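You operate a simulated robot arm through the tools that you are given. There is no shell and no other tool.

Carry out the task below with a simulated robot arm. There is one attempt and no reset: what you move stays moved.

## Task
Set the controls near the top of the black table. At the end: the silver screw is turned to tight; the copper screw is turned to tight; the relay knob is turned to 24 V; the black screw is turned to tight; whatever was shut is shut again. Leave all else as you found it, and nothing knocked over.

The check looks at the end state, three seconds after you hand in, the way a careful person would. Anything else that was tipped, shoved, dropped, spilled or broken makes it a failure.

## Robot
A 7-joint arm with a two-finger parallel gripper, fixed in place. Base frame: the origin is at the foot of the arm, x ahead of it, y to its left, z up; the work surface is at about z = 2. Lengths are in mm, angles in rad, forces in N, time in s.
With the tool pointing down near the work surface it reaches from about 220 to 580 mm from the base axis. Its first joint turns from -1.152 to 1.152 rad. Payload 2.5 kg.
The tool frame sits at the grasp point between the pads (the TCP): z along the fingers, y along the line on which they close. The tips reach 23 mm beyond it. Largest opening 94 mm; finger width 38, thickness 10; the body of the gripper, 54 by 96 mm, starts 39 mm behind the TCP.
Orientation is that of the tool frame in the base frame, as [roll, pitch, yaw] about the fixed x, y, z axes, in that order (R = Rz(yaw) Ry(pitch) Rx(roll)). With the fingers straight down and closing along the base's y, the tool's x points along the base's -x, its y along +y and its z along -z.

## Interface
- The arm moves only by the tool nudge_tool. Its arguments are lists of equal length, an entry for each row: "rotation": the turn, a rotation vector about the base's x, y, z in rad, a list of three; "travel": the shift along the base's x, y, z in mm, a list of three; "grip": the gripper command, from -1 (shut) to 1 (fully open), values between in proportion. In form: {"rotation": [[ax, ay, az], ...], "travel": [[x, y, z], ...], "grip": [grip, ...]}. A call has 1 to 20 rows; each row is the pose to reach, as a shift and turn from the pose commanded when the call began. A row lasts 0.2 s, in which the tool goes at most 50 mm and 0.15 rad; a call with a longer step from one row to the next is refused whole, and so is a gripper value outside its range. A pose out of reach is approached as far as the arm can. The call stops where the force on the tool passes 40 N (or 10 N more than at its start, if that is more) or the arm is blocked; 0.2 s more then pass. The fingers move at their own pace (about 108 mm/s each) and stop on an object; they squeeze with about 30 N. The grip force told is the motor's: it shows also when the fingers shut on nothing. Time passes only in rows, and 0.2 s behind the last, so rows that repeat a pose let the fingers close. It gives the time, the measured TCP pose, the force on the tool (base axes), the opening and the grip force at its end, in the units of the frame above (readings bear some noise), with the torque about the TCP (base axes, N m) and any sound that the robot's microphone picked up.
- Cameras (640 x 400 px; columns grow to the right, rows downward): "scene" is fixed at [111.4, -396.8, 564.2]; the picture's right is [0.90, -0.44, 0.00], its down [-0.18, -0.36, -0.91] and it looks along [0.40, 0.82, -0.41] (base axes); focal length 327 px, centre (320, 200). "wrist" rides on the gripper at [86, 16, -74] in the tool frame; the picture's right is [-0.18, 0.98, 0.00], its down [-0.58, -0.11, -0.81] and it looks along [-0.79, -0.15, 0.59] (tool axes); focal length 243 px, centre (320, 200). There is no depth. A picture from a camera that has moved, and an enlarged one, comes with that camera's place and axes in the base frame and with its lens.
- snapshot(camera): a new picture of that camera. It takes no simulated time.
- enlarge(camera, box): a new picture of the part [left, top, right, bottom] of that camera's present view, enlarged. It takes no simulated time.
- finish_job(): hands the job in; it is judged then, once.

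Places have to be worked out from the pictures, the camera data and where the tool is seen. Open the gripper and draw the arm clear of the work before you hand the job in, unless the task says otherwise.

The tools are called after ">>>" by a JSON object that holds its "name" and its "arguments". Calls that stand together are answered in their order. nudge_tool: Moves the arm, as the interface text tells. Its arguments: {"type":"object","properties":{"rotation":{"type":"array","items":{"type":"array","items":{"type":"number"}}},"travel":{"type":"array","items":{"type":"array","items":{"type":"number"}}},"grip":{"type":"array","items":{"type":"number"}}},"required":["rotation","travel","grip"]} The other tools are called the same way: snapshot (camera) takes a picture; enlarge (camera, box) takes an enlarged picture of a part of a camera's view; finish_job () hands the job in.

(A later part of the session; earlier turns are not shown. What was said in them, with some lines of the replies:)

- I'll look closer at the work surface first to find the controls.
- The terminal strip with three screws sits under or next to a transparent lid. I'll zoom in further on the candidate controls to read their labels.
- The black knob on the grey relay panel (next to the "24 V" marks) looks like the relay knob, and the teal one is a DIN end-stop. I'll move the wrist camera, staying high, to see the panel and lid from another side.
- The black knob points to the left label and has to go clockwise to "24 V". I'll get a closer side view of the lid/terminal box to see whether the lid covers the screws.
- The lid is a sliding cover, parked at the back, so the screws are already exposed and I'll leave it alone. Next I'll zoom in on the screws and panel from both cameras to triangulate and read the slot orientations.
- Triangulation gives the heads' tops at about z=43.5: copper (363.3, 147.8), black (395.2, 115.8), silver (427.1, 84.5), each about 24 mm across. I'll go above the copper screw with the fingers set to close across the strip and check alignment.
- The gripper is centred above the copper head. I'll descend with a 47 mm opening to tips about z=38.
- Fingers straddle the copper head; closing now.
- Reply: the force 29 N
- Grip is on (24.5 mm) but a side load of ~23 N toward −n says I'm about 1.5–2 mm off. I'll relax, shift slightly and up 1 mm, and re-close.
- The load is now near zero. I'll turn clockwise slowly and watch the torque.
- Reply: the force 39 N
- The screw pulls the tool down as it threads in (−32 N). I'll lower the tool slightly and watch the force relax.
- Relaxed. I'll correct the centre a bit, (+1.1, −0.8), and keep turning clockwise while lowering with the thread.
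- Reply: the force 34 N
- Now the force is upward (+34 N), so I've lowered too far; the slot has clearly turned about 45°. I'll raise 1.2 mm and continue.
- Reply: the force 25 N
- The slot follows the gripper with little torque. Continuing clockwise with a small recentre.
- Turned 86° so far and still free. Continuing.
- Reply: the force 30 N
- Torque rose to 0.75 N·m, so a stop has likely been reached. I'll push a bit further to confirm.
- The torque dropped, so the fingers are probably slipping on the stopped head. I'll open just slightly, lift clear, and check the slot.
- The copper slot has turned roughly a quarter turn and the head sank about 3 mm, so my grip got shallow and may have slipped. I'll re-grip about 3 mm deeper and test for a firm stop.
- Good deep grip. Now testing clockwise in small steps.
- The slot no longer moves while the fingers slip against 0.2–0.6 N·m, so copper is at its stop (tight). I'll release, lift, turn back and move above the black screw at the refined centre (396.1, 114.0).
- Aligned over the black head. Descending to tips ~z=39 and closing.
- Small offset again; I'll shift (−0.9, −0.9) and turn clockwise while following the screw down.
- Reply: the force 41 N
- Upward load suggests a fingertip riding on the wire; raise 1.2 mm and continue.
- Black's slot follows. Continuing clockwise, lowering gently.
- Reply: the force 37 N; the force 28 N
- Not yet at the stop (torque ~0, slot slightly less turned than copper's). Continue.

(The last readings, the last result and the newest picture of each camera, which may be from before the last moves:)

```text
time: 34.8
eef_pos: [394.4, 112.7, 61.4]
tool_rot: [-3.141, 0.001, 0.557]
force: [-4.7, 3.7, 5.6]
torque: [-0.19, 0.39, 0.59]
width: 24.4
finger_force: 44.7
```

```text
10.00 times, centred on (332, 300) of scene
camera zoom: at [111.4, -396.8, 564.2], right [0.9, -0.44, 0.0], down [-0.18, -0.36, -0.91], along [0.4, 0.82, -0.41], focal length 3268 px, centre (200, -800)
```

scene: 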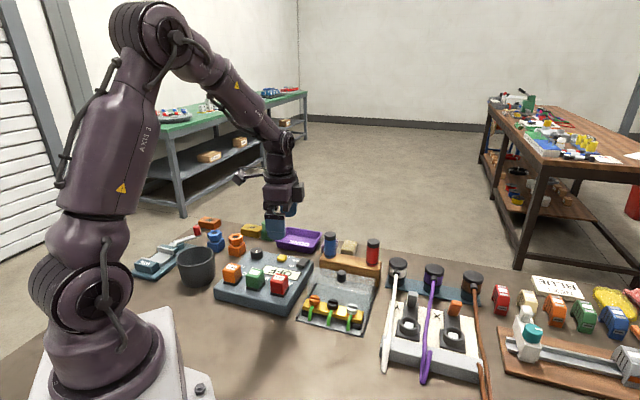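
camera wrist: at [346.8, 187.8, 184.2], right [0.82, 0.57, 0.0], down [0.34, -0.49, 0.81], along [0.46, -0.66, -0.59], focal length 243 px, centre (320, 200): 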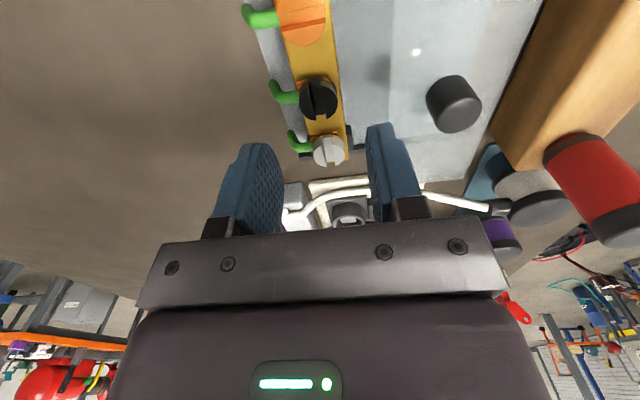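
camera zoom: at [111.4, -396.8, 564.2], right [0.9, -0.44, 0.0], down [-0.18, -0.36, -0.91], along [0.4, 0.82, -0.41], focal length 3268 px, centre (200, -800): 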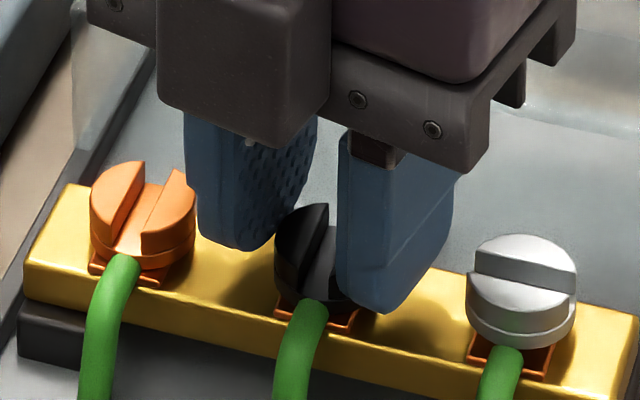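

Torque is up to 0.59 N·m. I'll re-grip about 1.5 mm deeper from 0.5 rad back to verify the stop.

>>> {"name": "nudge_tool", "arguments": {"rotation": [[0, 0, 0], [0, 0, 0], [0, 0, 0], [0, 0, 0.12], [0, 0, 0.24], [0, 0, 0.36], [0, 0, 0.5], [0, 0, 0.5], [0, 0, 0.5], [0, 0, 0.5], [0, 0, 0.5]], "travel": [[0, 0, 0], [0, 0, 0], [0, 0, 12], [0, 0, 15], [0, 0, 15], [0, 0, 15], [0, 0, 15], [0, 0, 5], [0, 0, -1.6], [0, 0, -1.6], [0, 0, -1.6]], "grip": [-0.38, -0.38, -0.38, -0.34, -0.34, -0.34, -0.34, -0.34, -0.34, -1, -1]}}

>>> {"name": "enlarge", "arguments": {"camera": "scene", "box": [300, 280, 364, 320]}}

>>> {"name": "nudge_tool", "arguments": {"rotation": [[0, 0, -0.05], [0, 0, -0.1], [0, 0, -0.1]], "travel": [[0, 0, 0], [0, 0, 0], [0, 0, 0]], "grip": [-1, -1, -1]}}

>>> {"name": "nudge_tool", "arguments": {"rotation": [[0, 0, -0.05], [0, 0, -0.1], [0, 0, -0.1]], "travel": [[0, 0, 0], [0, 0, 0], [0, 0, 0]], "grip": [-1, -1, -1]}}

>>> {"name": "enlarge", "arguments": {"camera": "scene", "box": [300, 280, 364, 320]}}

```text
time: 37.2
eef_pos: [395.3, 112.0, 59.9]
tool_rot: [-3.141, 0.002, 1.055]
force: [-7.3, -2.0, 16.3]
torque: [-0.03, 0.17, 0.02]
width: 25.0
finger_force: 45.6
```

```text
10.00 times, centred on (332, 300) of scene
camera zoom: at [111.4, -396.8, 564.2], right [0.9, -0.44, 0.0], down [-0.18, -0.36, -0.91], along [0.4, 0.82, -0.41], focal length 3268 px, centre (200, -800)
```

zoom: 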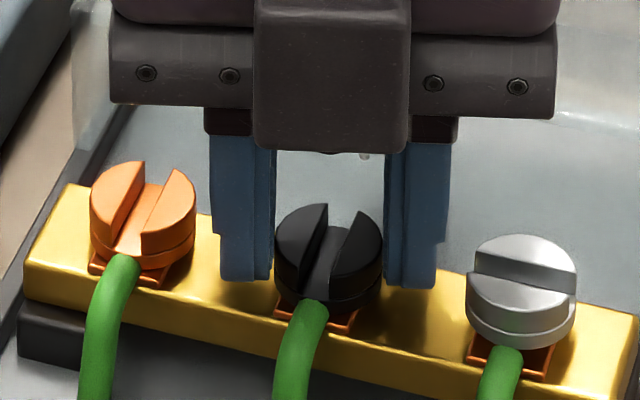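

```text
time: 38.0
eef_pos: [395.9, 113.1, 59.9]
tool_rot: [3.14, -0.001, 0.956]
force: [1.8, 2.2, 6.1]
torque: [-0.09, 0.14, 0.33]
width: 24.6
finger_force: 44.4
```

```text
time: 38.8
eef_pos: [395.0, 111.9, 59.9]
tool_rot: [3.139, 0.001, 0.855]
force: [7.2, -3.3, 3.2]
torque: [-0.18, -0.08, 0.51]
width: 24.6
finger_force: 44.5
```

```text
10.00 times, centred on (332, 300) of scene
camera zoom: at [111.4, -396.8, 564.2], right [0.9, -0.44, 0.0], down [-0.18, -0.36, -0.91], along [0.4, 0.82, -0.41], focal length 3268 px, centre (200, -800)
```

zoom: 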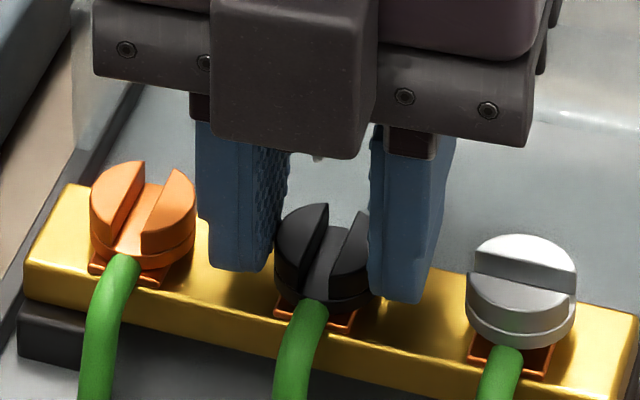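

Black is at its stop too. Release, lift, and move over the silver screw (~427.3, 82.1).

>>> {"name": "nudge_tool", "arguments": {"rotation": [[0, 0, 0], [0, 0, 0], [0, 0, 0], [0, 0, 0], [0, 0, 0.15], [0, 0, 0.3], [0, 0, 0.45], [0, 0, 0.6], [0, 0, 0.75], [0, 0, 0.9], [0, 0, 1.05], [0, 0, 1.2], [0, 0, 1.35], [0, 0, 1.5], [0, 0, 1.5]], "travel": [[0, 0, 0], [0, 0, 0], [0, 0, 15], [0, 0, 50], [4, -4, 50], [8, -8, 50], [12, -12, 50], [16, -16, 50], [20, -20, 50], [24, -24, 50], [28, -28, 50], [32.7, -30.7, 50], [32.7, -30.7, 50], [32.7, -30.7, 50], [32.7, -30.7, 50]], "grip": [-0.38, -0.38, -0.38, -0.3, -0.2, -0.1, 0, 0, 0, 0, 0, 0, 0, 0, 0]}}

>>> {"name": "snapshot", "arguments": {"camera": "wrist"}}

>>> {"name": "enlarge", "arguments": {"camera": "scene", "box": [300, 240, 412, 310]}}

```text
time: 42.0
eef_pos: [428.5, 82.8, 109.0]
tool_rot: [-3.141, 0.0, 2.358]
force: [-0.5, 0.9, 0.4]
torque: [-0.03, 0.03, -0.01]
width: 46.9
finger_force: 0.1
```

```text
taken
camera wrist: at [378.4, 156.6, 184.4], right [0.82, 0.57, 0.0], down [0.34, -0.49, 0.81], along [0.46, -0.66, -0.59], focal length 243 px, centre (320, 200)
```

wrist: 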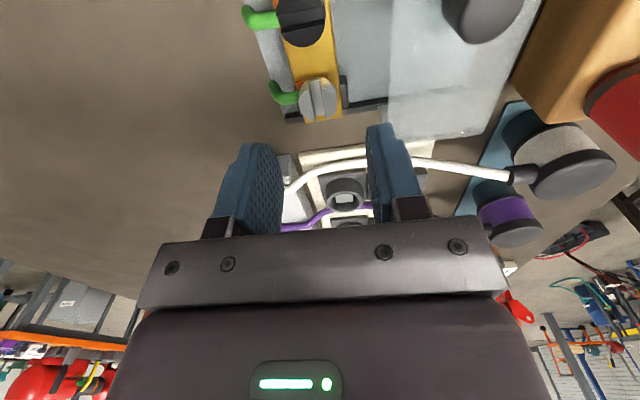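

```text
5.71 times, centred on (356, 275) of scene
camera zoom: at [111.4, -396.8, 564.2], right [0.9, -0.44, 0.0], down [-0.18, -0.36, -0.91], along [0.4, 0.82, -0.41], focal length 1867 px, centre (114, -229)
```

zoom: 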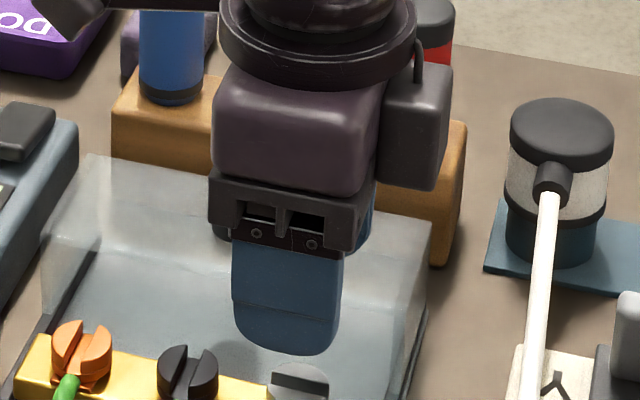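

Centred over silver, with nothing in the way. Descend and close.

>>> {"name": "nudge_tool", "arguments": {"rotation": [[0, 0, 0], [0, 0, 0], [0, 0, 0], [0, 0, 0], [0, 0, 0], [0, 0, 0], [0, 0, 0]], "travel": [[0, 0, -15], [0, 0, -30], [0, 0, -40], [0, 0, -46.5], [0, 0, -46.5], [0, 0, -46.5], [0, 0, -46.5]], "grip": [0, 0, 0, 0, -0.4, -1, -1]}}

```text
time: 43.6
eef_pos: [427.8, 81.2, 63.0]
tool_rot: [-3.137, -0.003, 2.357]
force: [-12.0, -10.6, 8.7]
torque: [0.23, 0.58, -0.01]
width: 24.7
finger_force: 45.6
```

Same small offset as black; shift (−1.1, −1.1), raise 0.3 and turn 0.5 rad clockwise.

>>> {"name": "nudge_tool", "arguments": {"rotation": [[0, 0, 0], [0, 0, -0.1], [0, 0, -0.2], [0, 0, -0.3], [0, 0, -0.4], [0, 0, -0.5], [0, 0, -0.5]], "travel": [[-1.1, -1.1, 0.3], [-1.1, -1.1, 0.3], [-1.1, -1.1, 0.3], [-1.1, -1.1, 0.3], [-1.1, -1.1, 0.3], [-1.1, -1.1, 0.3], [-1.1, -1.1, 0.3]], "grip": [-1, -1, -1, -1, -1, -1, -1]}}

>>> {"name": "nudge_tool", "arguments": {"rotation": [[0, 0, -0.1], [0, 0, -0.2], [0, 0, -0.3], [0, 0, -0.4], [0, 0, -0.4]], "travel": [[0, 0, 0], [0, 0, 0], [0, 0, 0], [0, 0, 0], [0, 0, 0]], "grip": [-1, -1, -1, -1, -1]}}

>>> {"name": "enlarge", "arguments": {"camera": "scene", "box": [310, 280, 374, 320]}}

```text
time: 45.2
eef_pos: [428.3, 80.0, 63.0]
tool_rot: [3.14, 0.001, 1.854]
force: [14.9, -1.8, -31.0]
torque: [-0.5, -0.26, 0.03]
width: 24.5
finger_force: 45.0
```

```text
time: 46.4
eef_pos: [426.9, 80.9, 64.4]
tool_rot: [-3.142, 0.001, 1.456]
force: [17.4, -2.7, -28.4]
torque: [0.41, -0.23, -0.02]
width: 24.8
finger_force: 45.3
```

```text
10.00 times, centred on (342, 300) of scene
camera zoom: at [111.5, -396.7, 564.2], right [0.9, -0.44, 0.0], down [-0.18, -0.36, -0.91], along [0.4, 0.82, -0.41], focal length 3268 px, centre (100, -800)
```

zoom: 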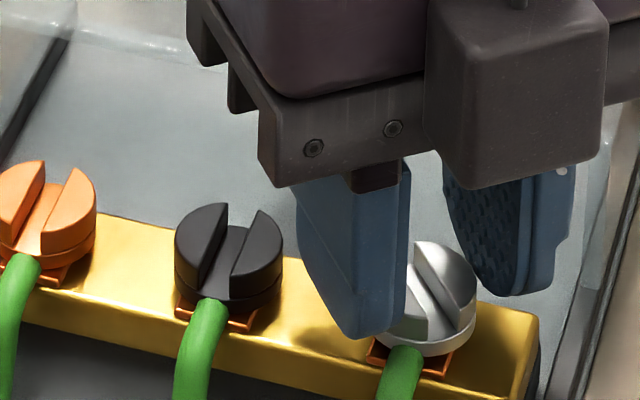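

The thread pulls down (−28 N); lower 1.3 mm, recentre +0.8 in x and continue.

>>> {"name": "nudge_tool", "arguments": {"rotation": [[0, 0, 0], [0, 0, -0.1], [0, 0, -0.2], [0, 0, -0.3], [0, 0, -0.4], [0, 0, -0.4]], "travel": [[0.8, 0, -1.0], [0.8, 0, -1.1], [0.8, 0, -1.2], [0.8, 0, -1.4], [0.8, 0, -1.6], [0.8, 0, -1.6]], "grip": [-1, -1, -1, -1, -1, -1]}}

>>> {"name": "nudge_tool", "arguments": {"rotation": [[0, 0, -0.1], [0, 0, -0.2], [0, 0, -0.2]], "travel": [[0, 0, -0.2], [0, 0, -0.4], [0, 0, -0.4]], "grip": [-1, -1, -1]}}

>>> {"name": "nudge_tool", "arguments": {"rotation": [[0, 0, -0.1], [0, 0, -0.2], [0, 0, -0.2]], "travel": [[0, 0, 0], [0, 0, 0], [0, 0, 0]], "grip": [-1, -1, -1]}}

>>> {"name": "enlarge", "arguments": {"camera": "scene", "box": [310, 280, 374, 320]}}

```text
time: 47.8
eef_pos: [428.6, 81.4, 62.1]
tool_rot: [-3.14, 0.0, 1.057]
force: [-13.6, -1.5, 32.7]
torque: [-0.15, 0.25, -0.02]
width: 24.8
finger_force: 45.0
```

```text
time: 48.6
eef_pos: [428.9, 80.4, 61.7]
tool_rot: [3.139, -0.001, 0.856]
force: [-12.0, -1.4, 30.0]
torque: [0.5, 0.07, -0.01]
width: 24.6
finger_force: 45.5
```

```text
time: 49.4
eef_pos: [428.3, 82.0, 61.6]
tool_rot: [3.14, -0.001, 0.655]
force: [0.7, 1.2, 18.7]
torque: [0.0, 0.38, 0.41]
width: 24.4
finger_force: 45.6
```

```text
10.00 times, centred on (342, 300) of scene
camera zoom: at [111.3, -396.8, 564.2], right [0.9, -0.44, 0.0], down [-0.18, -0.36, -0.91], along [0.4, 0.82, -0.41], focal length 3268 px, centre (100, -800)
```

zoom: 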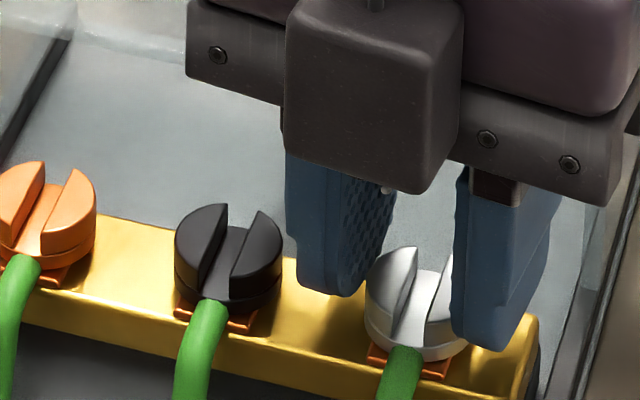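

Stop appears reached (0.41 N·m). Regrip deeper and verify as before.

>>> {"name": "nudge_tool", "arguments": {"rotation": [[0, 0, 0], [0, 0, 0], [0, 0, 0], [0, 0, 0.12], [0, 0, 0.24], [0, 0, 0.36], [0, 0, 0.5], [0, 0, 0.5], [0, 0, 0.5], [0, 0, 0.5], [0, 0, 0.5]], "travel": [[0, 0, 0], [0, 0, 0], [0, 0, 12], [0, 0, 15], [0, 0, 15], [0, 0, 15], [0, 0, 15], [0, 0, 5], [0, 0, -1.7], [0, 0, -1.7], [0, 0, -1.7]], "grip": [-0.38, -0.38, -0.38, -0.34, -0.34, -0.34, -0.34, -0.34, -0.34, -1, -1]}}

>>> {"name": "enlarge", "arguments": {"camera": "scene", "box": [310, 280, 374, 320]}}

>>> {"name": "nudge_tool", "arguments": {"rotation": [[0, 0, -0.05], [0, 0, -0.1], [0, 0, -0.1]], "travel": [[0, 0, 0], [0, 0, 0], [0, 0, 0]], "grip": [-1, -1, -1]}}

>>> {"name": "nudge_tool", "arguments": {"rotation": [[0, 0, -0.05], [0, 0, -0.1], [0, 0, -0.1]], "travel": [[0, 0, 0], [0, 0, 0], [0, 0, 0]], "grip": [-1, -1, -1]}}

>>> {"name": "enlarge", "arguments": {"camera": "scene", "box": [310, 280, 374, 320]}}

```text
time: 51.8
eef_pos: [428.0, 82.0, 59.4]
tool_rot: [-3.139, -0.001, 1.157]
force: [-14.1, 1.3, 18.1]
torque: [0.01, 0.43, 0.07]
width: 24.7
finger_force: 44.8
```

```text
10.00 times, centred on (342, 300) of scene
camera zoom: at [111.3, -396.8, 564.2], right [0.9, -0.44, 0.0], down [-0.18, -0.36, -0.91], along [0.4, 0.82, -0.41], focal length 3268 px, centre (100, -800)
```

zoom: 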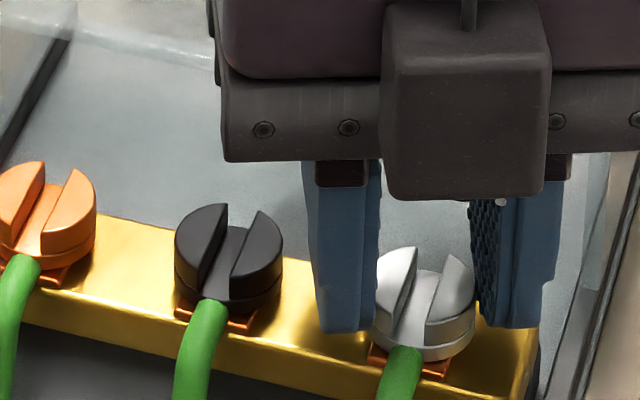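

```text
time: 52.6
eef_pos: [427.7, 81.2, 58.7]
tool_rot: [-3.138, -0.001, 1.058]
force: [-13.4, 3.0, 11.8]
torque: [0.12, 0.18, 0.26]
width: 24.7
finger_force: 45.0
```

```text
time: 53.4
eef_pos: [428.3, 81.1, 58.8]
tool_rot: [3.141, 0.002, 0.957]
force: [-7.8, 3.6, -7.7]
torque: [0.08, 0.06, 0.37]
width: 24.6
finger_force: 45.4
```

```text
10.00 times, centred on (342, 300) of scene
camera zoom: at [111.5, -396.8, 564.2], right [0.9, -0.44, 0.0], down [-0.18, -0.36, -0.91], along [0.4, 0.82, -0.41], focal length 3268 px, centre (100, -800)
```

zoom: 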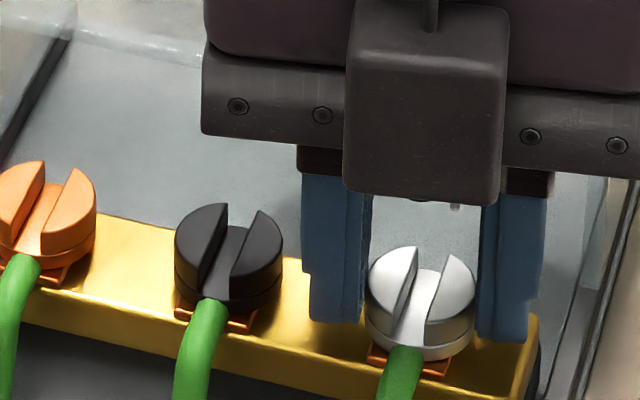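

Silver seems to have stopped; one more push to be sure it's fully home.

>>> {"name": "nudge_tool", "arguments": {"rotation": [[0, 0, -0.1], [0, 0, -0.2], [0, 0, -0.3], [0, 0, -0.3]], "travel": [[0, 0, 0], [0, 0, 0], [0, 0, 0], [0, 0, 0]], "grip": [-1, -1, -1, -1]}}

>>> {"name": "nudge_tool", "arguments": {"rotation": [[0, 0, 0], [0, 0, 0], [0, 0, 0], [0, 0, 0], [0, 0, 0]], "travel": [[0, 0, 0], [0, 0, 0], [0, 0, 15], [0, 0, 60], [0, 0, 100]], "grip": [-0.38, -0.38, -0.38, -0.38, -0.38]}}

>>> {"name": "enlarge", "arguments": {"camera": "scene", "box": [300, 280, 364, 320]}}

>>> {"name": "snapshot", "arguments": {"camera": "scene"}}

```text
time: 54.4
eef_pos: [428.0, 81.1, 59.1]
tool_rot: [-3.141, 0.0, 0.654]
force: [-7.6, 6.7, -5.2]
torque: [0.3, -0.11, 0.16]
width: 24.6
finger_force: 44.9
```

```text
time: 55.6
eef_pos: [427.1, 80.7, 160.0]
tool_rot: [3.141, 0.001, 0.656]
force: [0.1, 0.2, -0.5]
torque: [0.01, -0.02, -0.01]
width: 29.1
finger_force: 0.0
```

```text
10.00 times, centred on (332, 300) of scene
camera zoom: at [111.4, -396.8, 564.2], right [0.9, -0.44, 0.0], down [-0.18, -0.36, -0.91], along [0.4, 0.82, -0.41], focal length 3268 px, centre (200, -800)
```

zoom: 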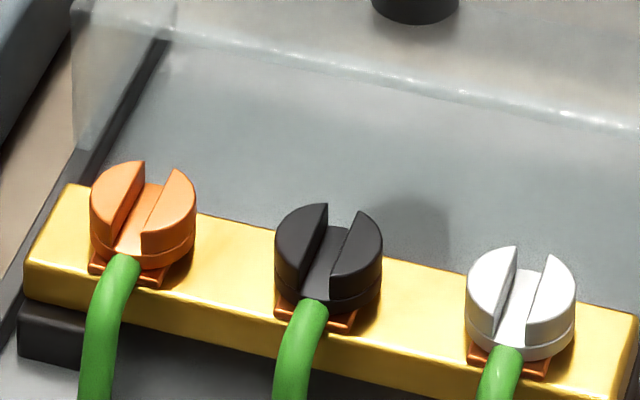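

```text
taken
```

scene: 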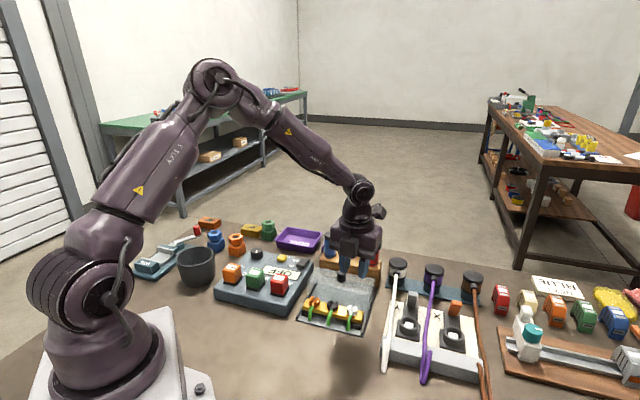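

All three slots now sit square across the strip, fully seated. Next is the relay knob: I'll retrace the wrist rotation while travelling up high toward the panel.

>>> {"name": "nudge_tool", "arguments": {"rotation": [[0, 0, 0], [0, 0, 0.14], [0, 0, 0.28], [0, 0, 0.42], [0, 0, 0.56], [0, 0, 0.7], [0, 0, 0.84], [0, 0, 0.98], [0, 0, 1.12], [0, 0, 1.26], [0, 0, 1.4], [0, 0, 1.54], [0, 0, 1.68], [0, 0, 1.82], [0, 0, 1.96]], "travel": [[0, 0, 30], [0, 0, 60], [-10, 20, 90], [-20, 40, 110], [-30, 60, 110], [-40, 80, 110], [-50, 100, 110], [-60, 120, 110], [-70, 140, 110], [-80, 160, 110], [-90, 180, 110], [-100, 200, 110], [-110, 210, 110], [-120, 220, 110], [-130, 230, 110]], "grip": [0, 0, 0, 0, 0, 0, 0, 0, 0, 0, 0, 0, 0, 0, 0]}}

>>> {"name": "nudge_tool", "arguments": {"rotation": [[0, 0, 0.14], [0, 0, 0.28], [0, 0, 0.42], [0, 0, 0.56], [0, 0, 0.7], [0, 0, 0.84], [0, 0, 0.98], [0, 0, 1.12], [0, 0, 1.26], [0, 0, 1.31], [0, 0, 1.31]], "travel": [[-4, 4, 0], [-8, 8, 0], [-12, 12, 0], [-16, 16, 0], [-20, 20, 0], [-24, 24, 0], [-28, 28, -20], [-32, 32, -40], [-37, 36, -70], [-37, 36, -105], [-37, 36, -105]], "grip": [0, 0, 0, 0, 0, 0, 0, 0, 0, 0, 0]}}

>>> {"name": "snapshot", "arguments": {"camera": "wrist"}}

>>> {"name": "snapshot", "arguments": {"camera": "scene"}}

```text
time: 58.8
eef_pos: [298.2, 311.5, 269.9]
tool_rot: [3.141, 0.001, 2.619]
force: [0.1, 0.1, 0.0]
torque: [0.0, -0.05, -0.02]
width: 46.9
finger_force: 0.0
```

```text
time: 61.2
eef_pos: [259.8, 347.0, 164.0]
tool_rot: [3.141, -0.001, -2.353]
force: [0.5, -0.7, 0.2]
torque: [0.03, 0.0, 0.0]
width: 47.2
finger_force: 0.1
```

```text
taken
camera wrist: at [186.3, 298.5, 238.6], right [-0.57, 0.82, 0.0], down [0.49, 0.33, 0.81], along [0.66, 0.46, -0.59], focal length 243 px, centre (320, 200)
```

wrist: 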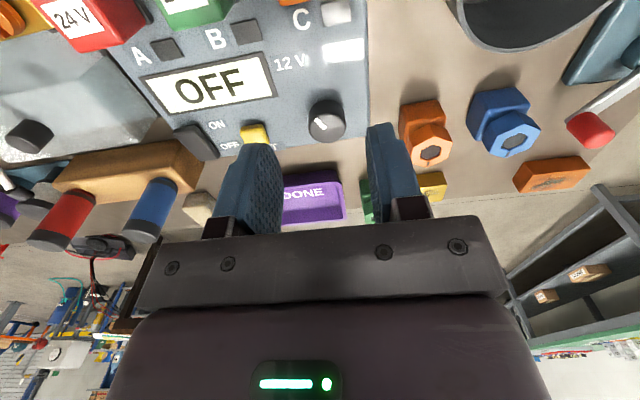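

```text
taken
```

scene: 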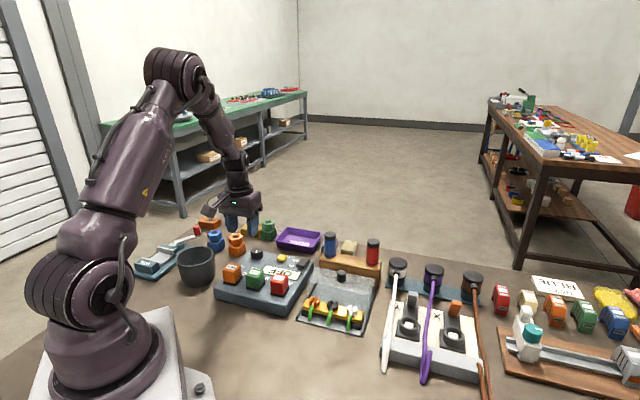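

>>> {"name": "enlarge", "arguments": {"camera": "wrist", "box": [250, 10, 410, 160]}}

>>> {"name": "enlarge", "arguments": {"camera": "scene", "box": [225, 230, 305, 280]}}

```text
2.67 times, centred on (330, 85) of wrist
camera zoom: at [186.3, 298.5, 238.6], right [-0.57, 0.82, 0.0], down [0.49, 0.33, 0.81], along [0.66, 0.46, -0.59], focal length 647 px, centre (293, 507)
```

zoom: 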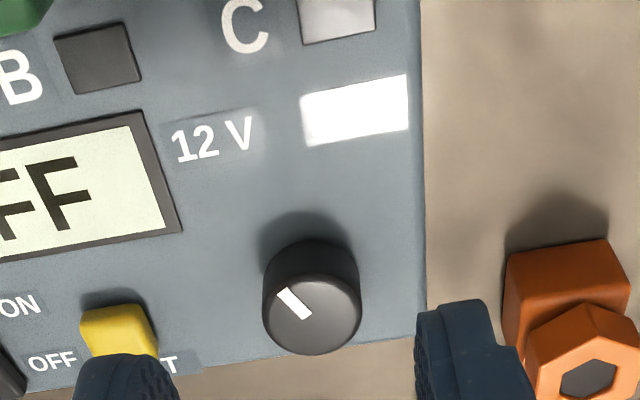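

```text
8.00 times, centred on (265, 255) of scene
camera zoom: at [111.4, -396.8, 564.2], right [0.9, -0.44, 0.0], down [-0.18, -0.36, -0.91], along [0.4, 0.82, -0.41], focal length 2614 px, centre (760, -240)
```

zoom: 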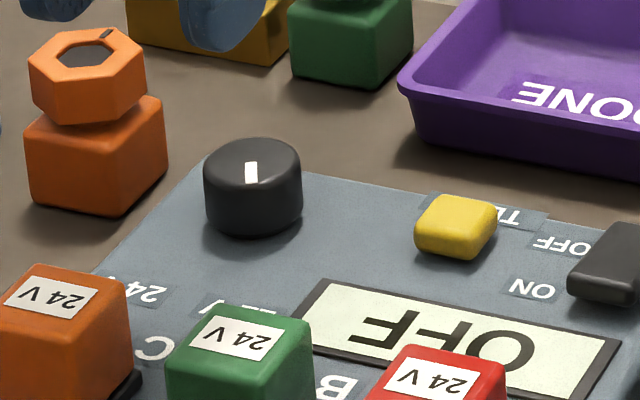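

The knob top is at about (294, 379, 59), 32 mm across, with the pointer at heading ≈254° (12 V side). By symmetry 24 V should be at ≈195°, roughly 60° clockwise. I'll move above the knob and check.

>>> {"name": "nudge_tool", "arguments": {"rotation": [[0, 0, 0], [0, 0, 0], [0, 0, 0], [0, 0, 0]], "travel": [[17, 15, 0], [34, 31.3, -20], [34, 31.3, -54], [34, 31.3, -54]], "grip": [0.15, 0.15, 0.15, 0.15]}}

>>> {"name": "snapshot", "arguments": {"camera": "wrist"}}

>>> {"name": "enlarge", "arguments": {"camera": "scene", "box": [190, 190, 318, 270]}}

```text
time: 62.2
eef_pos: [294.7, 380.8, 112.4]
tool_rot: [-3.14, -0.001, -2.355]
force: [0.1, -0.7, -0.2]
torque: [-0.02, 0.0, -0.03]
width: 53.8
finger_force: 0.1
```

```text
taken
camera wrist: at [221.6, 332.2, 185.9], right [-0.56, 0.83, 0.0], down [0.49, 0.33, 0.81], along [0.67, 0.46, -0.59], focal length 243 px, centre (320, 200)
```

wrist: 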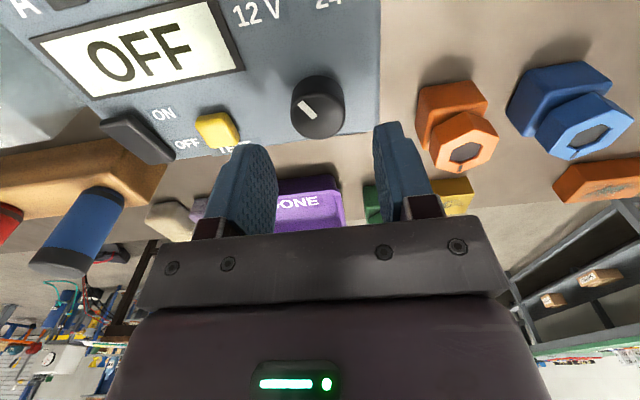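

```text
5.00 times, centred on (254, 230) of scene
camera zoom: at [111.4, -396.8, 564.2], right [0.9, -0.44, 0.0], down [-0.18, -0.36, -0.91], along [0.4, 0.82, -0.41], focal length 1634 px, centre (650, 50)
```

zoom: 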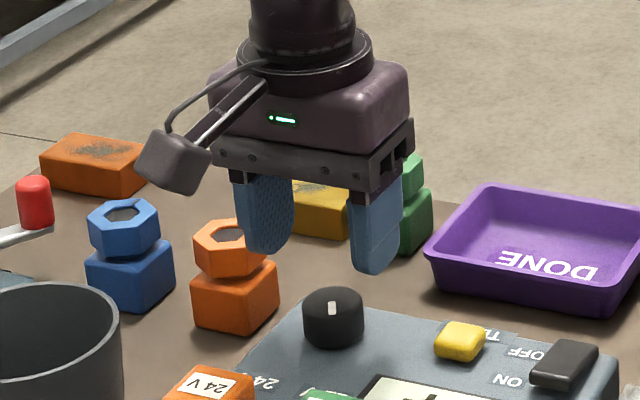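

The knob lines up between the fingers as the screws did. Descend to tips ~z=46 and close.

>>> {"name": "nudge_tool", "arguments": {"rotation": [[0, 0, 0], [0, 0, 0], [0, 0, 0], [0, 0, 0]], "travel": [[0, 0, -15], [0, 0, -30], [0, 0, -40.5], [0, 0, -40.5]], "grip": [0.15, 0.15, 0.15, 0.15]}}

>>> {"name": "enlarge", "arguments": {"camera": "scene", "box": [205, 220, 301, 280]}}

>>> {"name": "snapshot", "arguments": {"camera": "wrist"}}

```text
time: 63.2
eef_pos: [294.1, 380.0, 72.0]
tool_rot: [3.141, 0.001, -2.356]
force: [0.7, -0.4, -0.7]
torque: [-0.03, 0.01, 0.05]
width: 54.1
finger_force: 0.0
```

```text
6.67 times, centred on (253, 250) of scene
camera zoom: at [111.4, -396.8, 564.2], right [0.9, -0.44, 0.0], down [-0.18, -0.36, -0.91], along [0.4, 0.82, -0.41], focal length 2178 px, centre (767, -133)
```

zoom: 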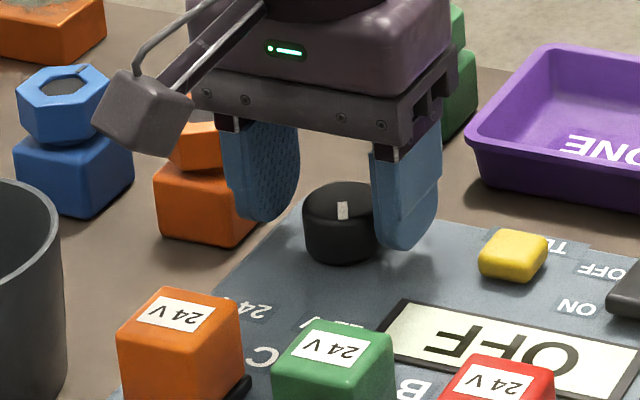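

```text
taken
camera wrist: at [221.2, 331.9, 145.9], right [-0.56, 0.83, 0.0], down [0.49, 0.33, 0.81], along [0.67, 0.46, -0.59], focal length 243 px, centre (320, 200)
```

wrist: 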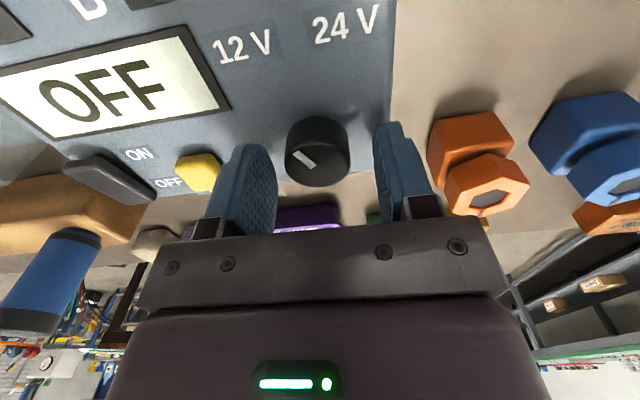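

Both labels are clear, and the knob is between the fingers. Closing.

>>> {"name": "nudge_tool", "arguments": {"rotation": [[0, 0, 0], [0, 0, 0], [0, 0, 0]], "travel": [[0, 0, 0], [0, 0, 0], [0, 0, 0]], "grip": [-0.2, -1, -1]}}

```text
time: 64.0
eef_pos: [295.0, 378.9, 70.9]
tool_rot: [3.14, -0.002, -2.358]
force: [7.5, -6.4, -1.0]
torque: [-0.22, -0.11, -0.02]
width: 32.8
finger_force: 44.6
```

Good grip at 32.8 mm. Turn clockwise in steps and watch torque and pointer.

>>> {"name": "nudge_tool", "arguments": {"rotation": [[0, 0, 0], [0, 0, -0.1], [0, 0, -0.2], [0, 0, -0.3], [0, 0, -0.4], [0, 0, -0.4]], "travel": [[0.6, -0.6, 0], [0.6, -0.6, 0], [0.6, -0.6, 0], [0.6, -0.6, 0], [0.6, -0.6, 0], [0.6, -0.6, 0]], "grip": [-1, -1, -1, -1, -1, -1]}}

>>> {"name": "snapshot", "arguments": {"camera": "wrist"}}

>>> {"name": "nudge_tool", "arguments": {"rotation": [[0, 0, -0.1], [0, 0, -0.2], [0, 0, -0.3], [0, 0, -0.4], [0, 0, -0.4]], "travel": [[0, 0, 0], [0, 0, 0], [0, 0, 0], [0, 0, 0], [0, 0, 0]], "grip": [-1, -1, -1, -1, -1]}}

>>> {"name": "snapshot", "arguments": {"camera": "wrist"}}

>>> {"name": "enlarge", "arguments": {"camera": "scene", "box": [205, 220, 301, 280]}}

```text
time: 65.4
eef_pos: [294.8, 379.5, 70.4]
tool_rot: [3.14, 0.001, -2.757]
force: [0.3, -10.0, 15.8]
torque: [-0.4, 0.21, -0.01]
width: 32.6
finger_force: 45.5
```

```text
taken
camera wrist: at [208.4, 363.5, 146.0], right [-0.2, 0.98, 0.0], down [0.58, 0.12, 0.81], along [0.79, 0.16, -0.59], focal length 243 px, centre (320, 200)
```

wrist: 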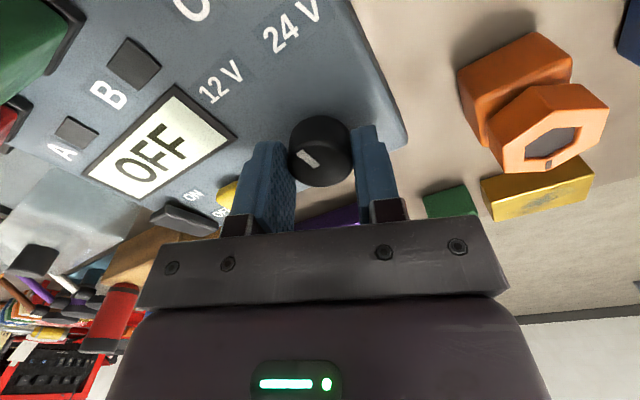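

```text
time: 66.6
eef_pos: [294.6, 380.8, 72.0]
tool_rot: [3.138, -0.001, 3.124]
force: [-11.2, -6.4, 34.1]
torque: [-0.21, 0.15, -0.03]
width: 33.1
finger_force: 45.2
```

```text
taken
camera wrist: at [208.3, 398.6, 145.9], right [0.2, 0.98, 0.0], down [0.58, -0.12, 0.81], along [0.79, -0.16, -0.59], focal length 243 px, centre (320, 200)
```

wrist: 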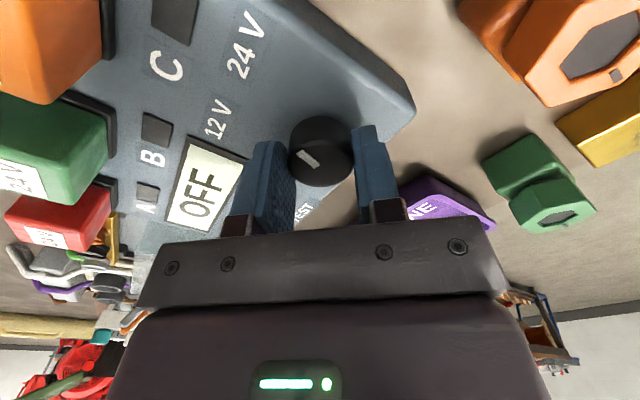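

```text
6.67 times, centred on (253, 250) of scene
camera zoom: at [111.3, -396.9, 564.1], right [0.9, -0.44, 0.0], down [-0.18, -0.36, -0.91], along [0.4, 0.82, -0.41], focal length 2178 px, centre (767, -133)
```

zoom: 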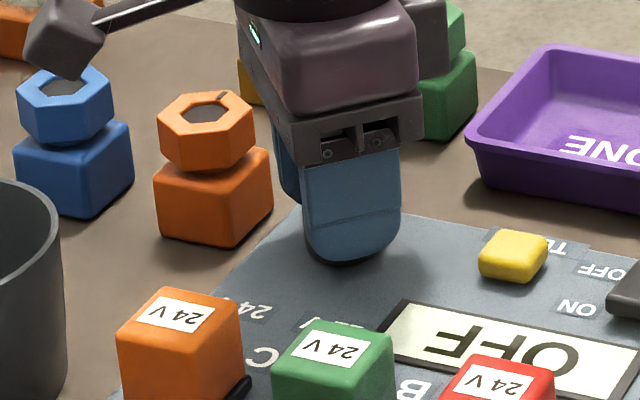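

The knob follows the gripper freely (0.8 rad so far). I'll relieve the vertical load and continue 0.25 rad, watching for a stop.

>>> {"name": "nudge_tool", "arguments": {"rotation": [[0, 0, 0], [0, 0, -0.08], [0, 0, -0.16], [0, 0, -0.16]], "travel": [[-0.5, -0.4, 1.2], [-0.5, -0.4, 1.2], [-0.5, -0.4, 1.2], [-0.5, -0.4, 1.2]], "grip": [-1, -1, -1, -1]}}

>>> {"name": "nudge_tool", "arguments": {"rotation": [[0, 0, -0.05], [0, 0, -0.09], [0, 0, -0.09]], "travel": [[0, 0, 0], [0, 0, 0], [0, 0, 0]], "grip": [-1, -1, -1]}}

>>> {"name": "snapshot", "arguments": {"camera": "wrist"}}

```text
time: 67.6
eef_pos: [294.8, 379.1, 71.8]
tool_rot: [3.136, 0.001, 2.968]
force: [4.6, 21.7, -3.4]
torque: [0.6, -0.69, -0.01]
width: 33.0
finger_force: 44.5
```

```text
time: 68.4
eef_pos: [295.0, 380.8, 71.4]
tool_rot: [3.136, 0.003, 2.879]
force: [2.4, 27.7, -11.5]
torque: [0.52, -0.07, 0.67]
width: 32.9
finger_force: 45.1
```

```text
taken
camera wrist: at [215.1, 419.2, 145.9], right [0.43, 0.9, 0.01], down [0.53, -0.26, 0.81], along [0.73, -0.35, -0.59], focal length 243 px, centre (320, 200)
```

wrist: 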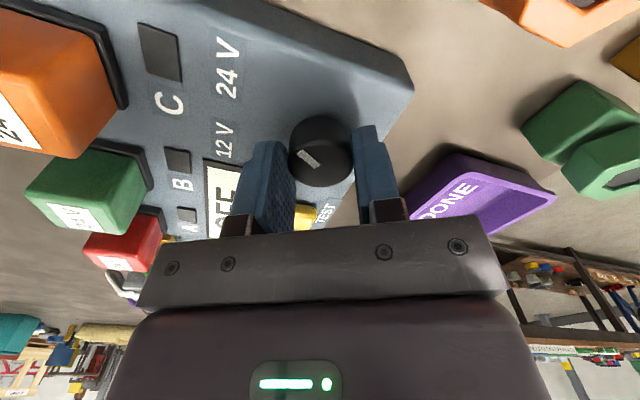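

The torque jumped to 0.67 N·m at about 60°, so the knob is at its 24 V stop. A small extra push, then release and lift to inspect.

>>> {"name": "nudge_tool", "arguments": {"rotation": [[0, 0, 0], [0, 0, -0.06], [0, 0, -0.06]], "travel": [[0, 1, 0], [0, 1, -0.3], [0, 1, -0.3]], "grip": [-1, -1, -1]}}

>>> {"name": "nudge_tool", "arguments": {"rotation": [[0, 0, 0], [0, 0, 0], [0, 0, 0], [0, 0, 0], [0, 0, 0], [0, 0, 0]], "travel": [[0, 0, 0], [0, 0, 0], [0, 0, 0], [0, 0, 20], [0, 0, 60], [0, 0, 100]], "grip": [-0.1, 0.1, 0.1, 0.1, 0.1, 0.1]}}

>>> {"name": "snapshot", "arguments": {"camera": "wrist"}}

>>> {"name": "enlarge", "arguments": {"camera": "scene", "box": [205, 230, 301, 290]}}

```text
time: 69.2
eef_pos: [294.7, 381.2, 70.6]
tool_rot: [3.139, -0.002, 2.817]
force: [-2.9, 20.7, -1.5]
torque: [0.62, 0.03, 0.71]
width: 33.2
finger_force: 45.0
```

```text
time: 70.6
eef_pos: [296.1, 379.1, 169.4]
tool_rot: [-3.14, 0.0, 2.816]
force: [-0.7, -0.7, -0.1]
torque: [0.01, -0.01, 0.03]
width: 51.8
finger_force: 0.1
```

```text
taken
camera wrist: at [218.3, 424.5, 245.3], right [0.49, 0.87, 0.0], down [0.52, -0.29, 0.81], along [0.7, -0.39, -0.59], focal length 243 px, centre (320, 200)
```

wrist: 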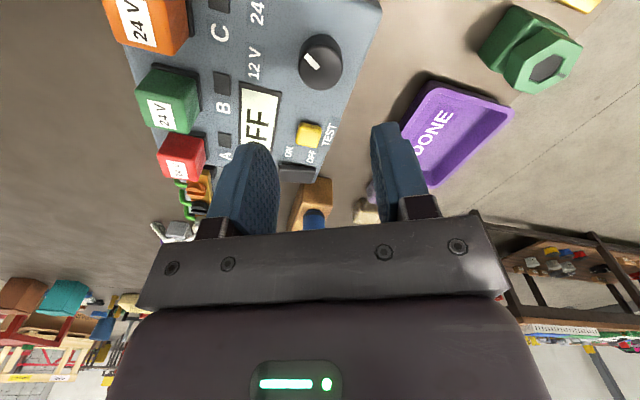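

```text
6.67 times, centred on (253, 260) of scene
camera zoom: at [111.4, -396.8, 564.2], right [0.9, -0.44, 0.0], down [-0.18, -0.36, -0.91], along [0.4, 0.82, -0.41], focal length 2178 px, centre (767, -200)
```

zoom: 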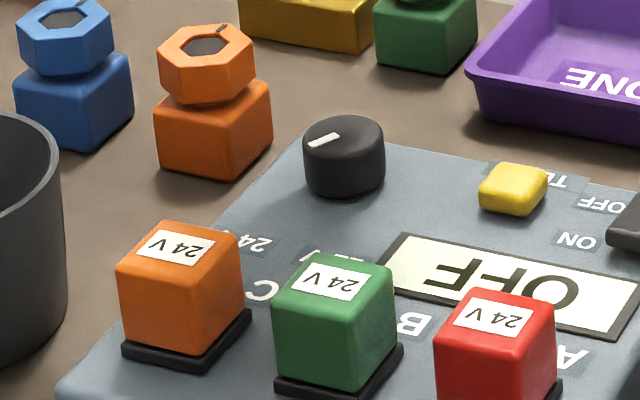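

The pointer has moved toward 24 V; I'll zoom in to check its angle precisely.

>>> {"name": "enlarge", "arguments": {"camera": "wrist", "box": [240, 0, 368, 100]}}

>>> {"name": "enlarge", "arguments": {"camera": "scene", "box": [235, 235, 275, 275]}}

```text
4.00 times, centred on (304, 50) of wrist
camera zoom: at [218.3, 424.5, 245.3], right [0.49, 0.87, 0.0], down [0.52, -0.29, 0.81], along [0.7, -0.39, -0.59], focal length 970 px, centre (384, 800)
```

zoom: 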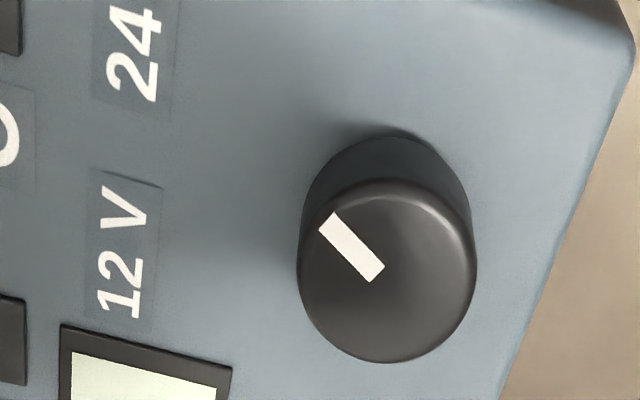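

```text
10.00 times, centred on (255, 255) of scene
camera zoom: at [111.4, -396.8, 564.2], right [0.9, -0.44, 0.0], down [-0.18, -0.36, -0.91], along [0.4, 0.82, -0.41], focal length 3268 px, centre (970, -350)
```

zoom: 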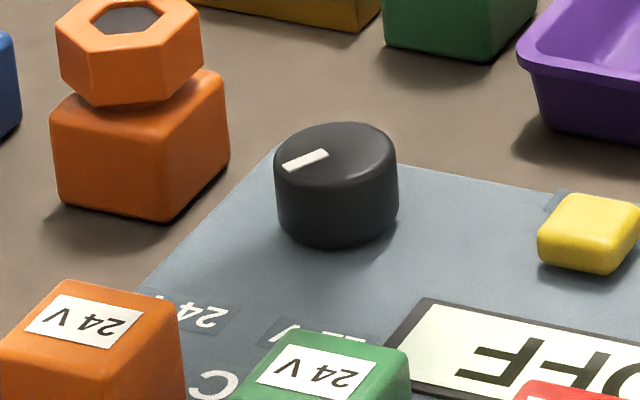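

From the wrist view the pointer is at heading 195°, which mirrors the starting 255°, so it's at 24 V. Now I'll open the gripper, draw the arm up and clear, and check the whole scene.

>>> {"name": "nudge_tool", "arguments": {"rotation": [[0, 0, 0], [0, 0, 0], [0, 0, 0.05], [0, 0, 0.1], [0, 0, 0.15], [0, 0, 0.2], [0, 0, 0.25], [0, 0, 0.3], [0, 0, 0.325], [0, 0, 0.325], [0, 0, 0.325]], "travel": [[0, 0, 40], [0, 0, 80], [0, 0, 120], [0, -30, 160], [10, -60, 200], [20, -95, 230], [30, -130, 240], [40, -165, 240], [55, -200, 240], [68, -233, 240], [68, -233, 240]], "grip": [0.2, 0.5, 0.8, 1, 1, 1, 1, 1, 1, 1, 1]}}

>>> {"name": "snapshot", "arguments": {"camera": "scene"}}

>>> {"name": "enlarge", "arguments": {"camera": "scene", "box": [120, 200, 380, 362]}}

>>> {"name": "enlarge", "arguments": {"camera": "scene", "box": [380, 238, 640, 400]}}

>>> {"name": "enlarge", "arguments": {"camera": "wrist", "box": [170, 0, 490, 200]}}

```text
refused: row 5 steps farther than a row can; nothing moved
```

```text
taken
```

scene: 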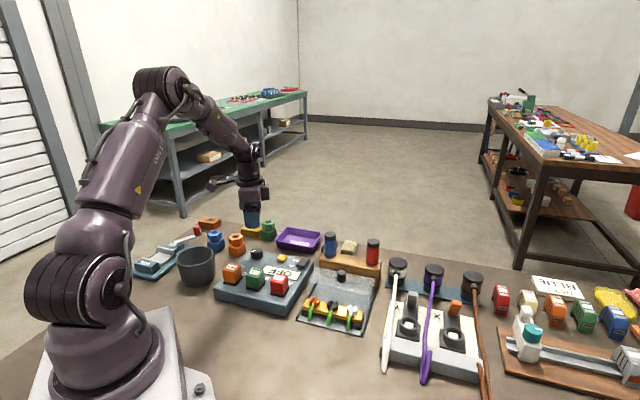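

```text
2.46 times, centred on (250, 281) of scene
camera zoom: at [111.4, -396.8, 564.2], right [0.9, -0.44, 0.0], down [-0.18, -0.36, -0.91], along [0.4, 0.82, -0.41], focal length 804 px, centre (492, 1)
```

zoom: 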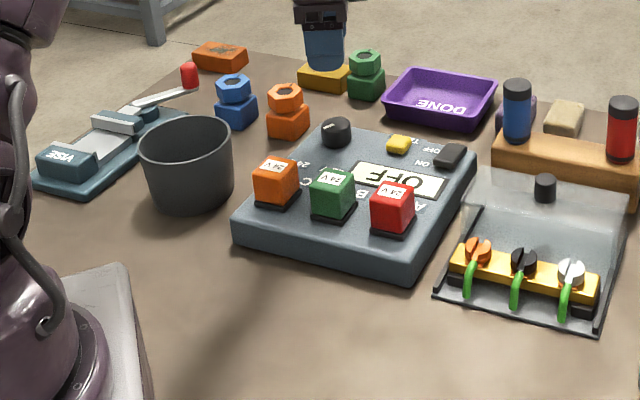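

```text
2.46 times, centred on (510, 319) of scene
camera zoom: at [111.4, -396.8, 564.2], right [0.9, -0.44, 0.0], down [-0.18, -0.36, -0.91], along [0.4, 0.82, -0.41], focal length 804 px, centre (-148, -93)
```

zoom: 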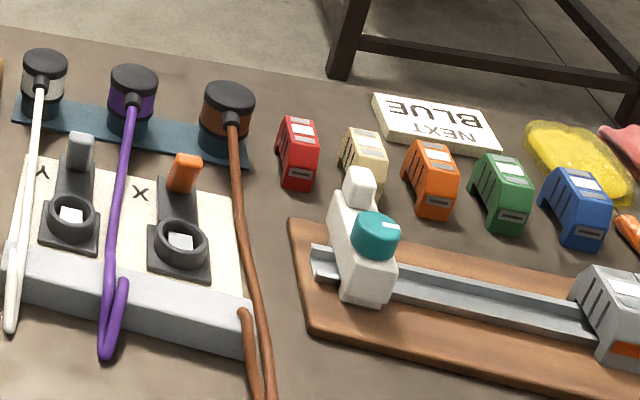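

```text
2.00 times, centred on (330, 100) of wrist
camera zoom: at [218.3, 424.5, 245.3], right [0.49, 0.87, 0.0], down [0.52, -0.29, 0.81], along [0.7, -0.39, -0.59], focal length 485 px, centre (300, 400)
```

zoom: 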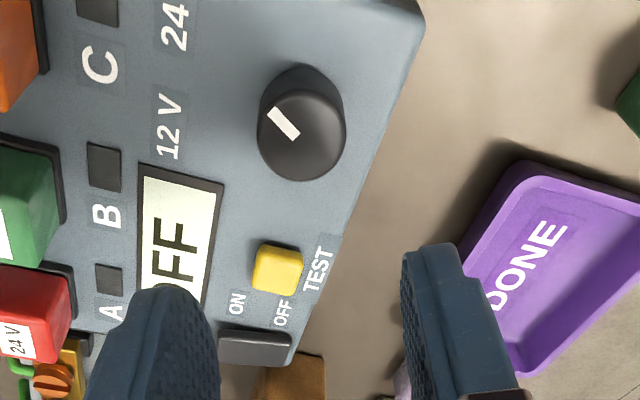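

The step size was too large in one row; nothing moved. The scene otherwise matches the start, so I'll retreat with smaller steps.

>>> {"name": "nudge_tool", "arguments": {"rotation": [[0, 0, 0], [0, 0, 0], [0, 0, 0.05], [0, 0, 0.1], [0, 0, 0.15], [0, 0, 0.2], [0, 0, 0.25], [0, 0, 0.3], [0, 0, 0.325], [0, 0, 0.325], [0, 0, 0.325], [0, 0, 0.325]], "travel": [[0, 0, 40], [0, 0, 80], [0, 0, 120], [0, -20, 160], [5, -45, 195], [14, -75, 225], [24, -110, 240], [34, -145, 240], [46, -180, 240], [58, -212, 240], [68, -233, 240], [68, -233, 240]], "grip": [0.2, 0.5, 0.8, 1, 1, 1, 1, 1, 1, 1, 1, 1]}}

>>> {"name": "snapshot", "arguments": {"camera": "scene"}}

>>> {"name": "enlarge", "arguments": {"camera": "scene", "box": [120, 200, 380, 362]}}

>>> {"name": "enlarge", "arguments": {"camera": "wrist", "box": [170, 0, 490, 200]}}

```text
time: 73.2
eef_pos: [362.6, 147.8, 412.0]
tool_rot: [-3.141, 0.001, 3.141]
force: [0.8, -0.3, 0.3]
torque: [-0.02, 0.01, 0.01]
width: 93.8
finger_force: 0.0
```

```text
taken
```

scene: 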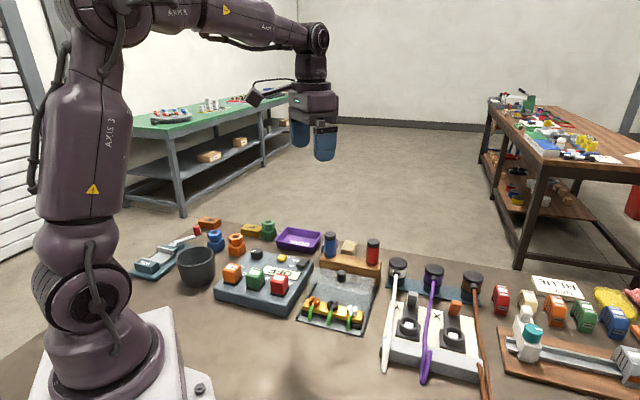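

```text
2.46 times, centred on (250, 281) of scene
camera zoom: at [111.4, -396.8, 564.2], right [0.9, -0.44, 0.0], down [-0.18, -0.36, -0.91], along [0.4, 0.82, -0.41], focal length 804 px, centre (492, 1)
```

zoom: 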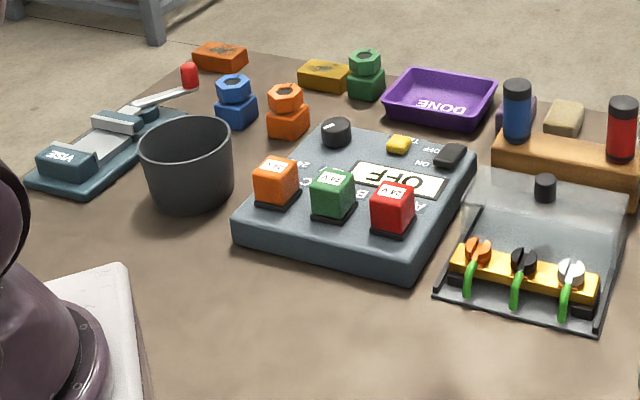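

```text
2.00 times, centred on (330, 100) of wrist
camera zoom: at [276.2, 165.4, 486.9], right [0.18, 0.98, 0.0], down [0.58, -0.11, 0.81], along [0.79, -0.15, -0.59], focal length 485 px, centre (300, 400)
```

zoom: 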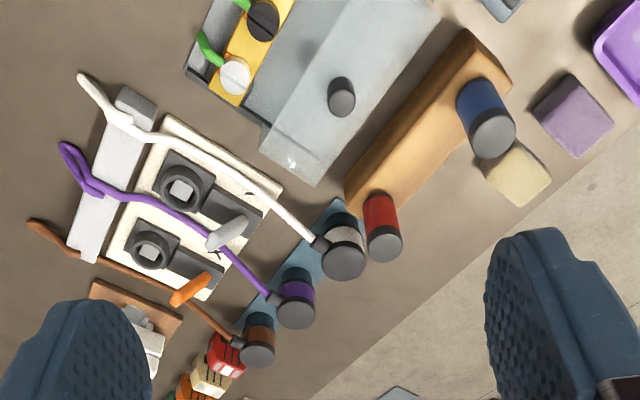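

The pictures show all three screws at their stops, the knob on 24 V, the sliding cover where I found it, and nothing else moved. The arm is clear with the gripper open, so I'm handing in.

>>> {"name": "finish_job", "arguments": {}}

```text
The job is handed in.
```

I turned all three screws to tight and set the relay knob to 24 V, then handed the job in. I don't have the check's result.

- **Screws (silver, copper, black):** I turned each one clockwise about a quarter turn until it stopped. I then gripped each again, deeper, and none turned further. All three slots now sit square across the strip.
- **Relay knob:** I took this to be the black knob on the grey panel, next to the 12 V and 24 V labels. It started on 12 V and turned about 60° clockwise to a stop. In the pictures its pointer is now on the 24 V side.
- **Clear cover:** it was already slid back, leaving the screws exposed, so I didn't touch it. I saw nothing shut that needed opening.

In the last pictures nothing else had moved or tipped. The gripper is open and the arm is back near its starting position, clear of the work.
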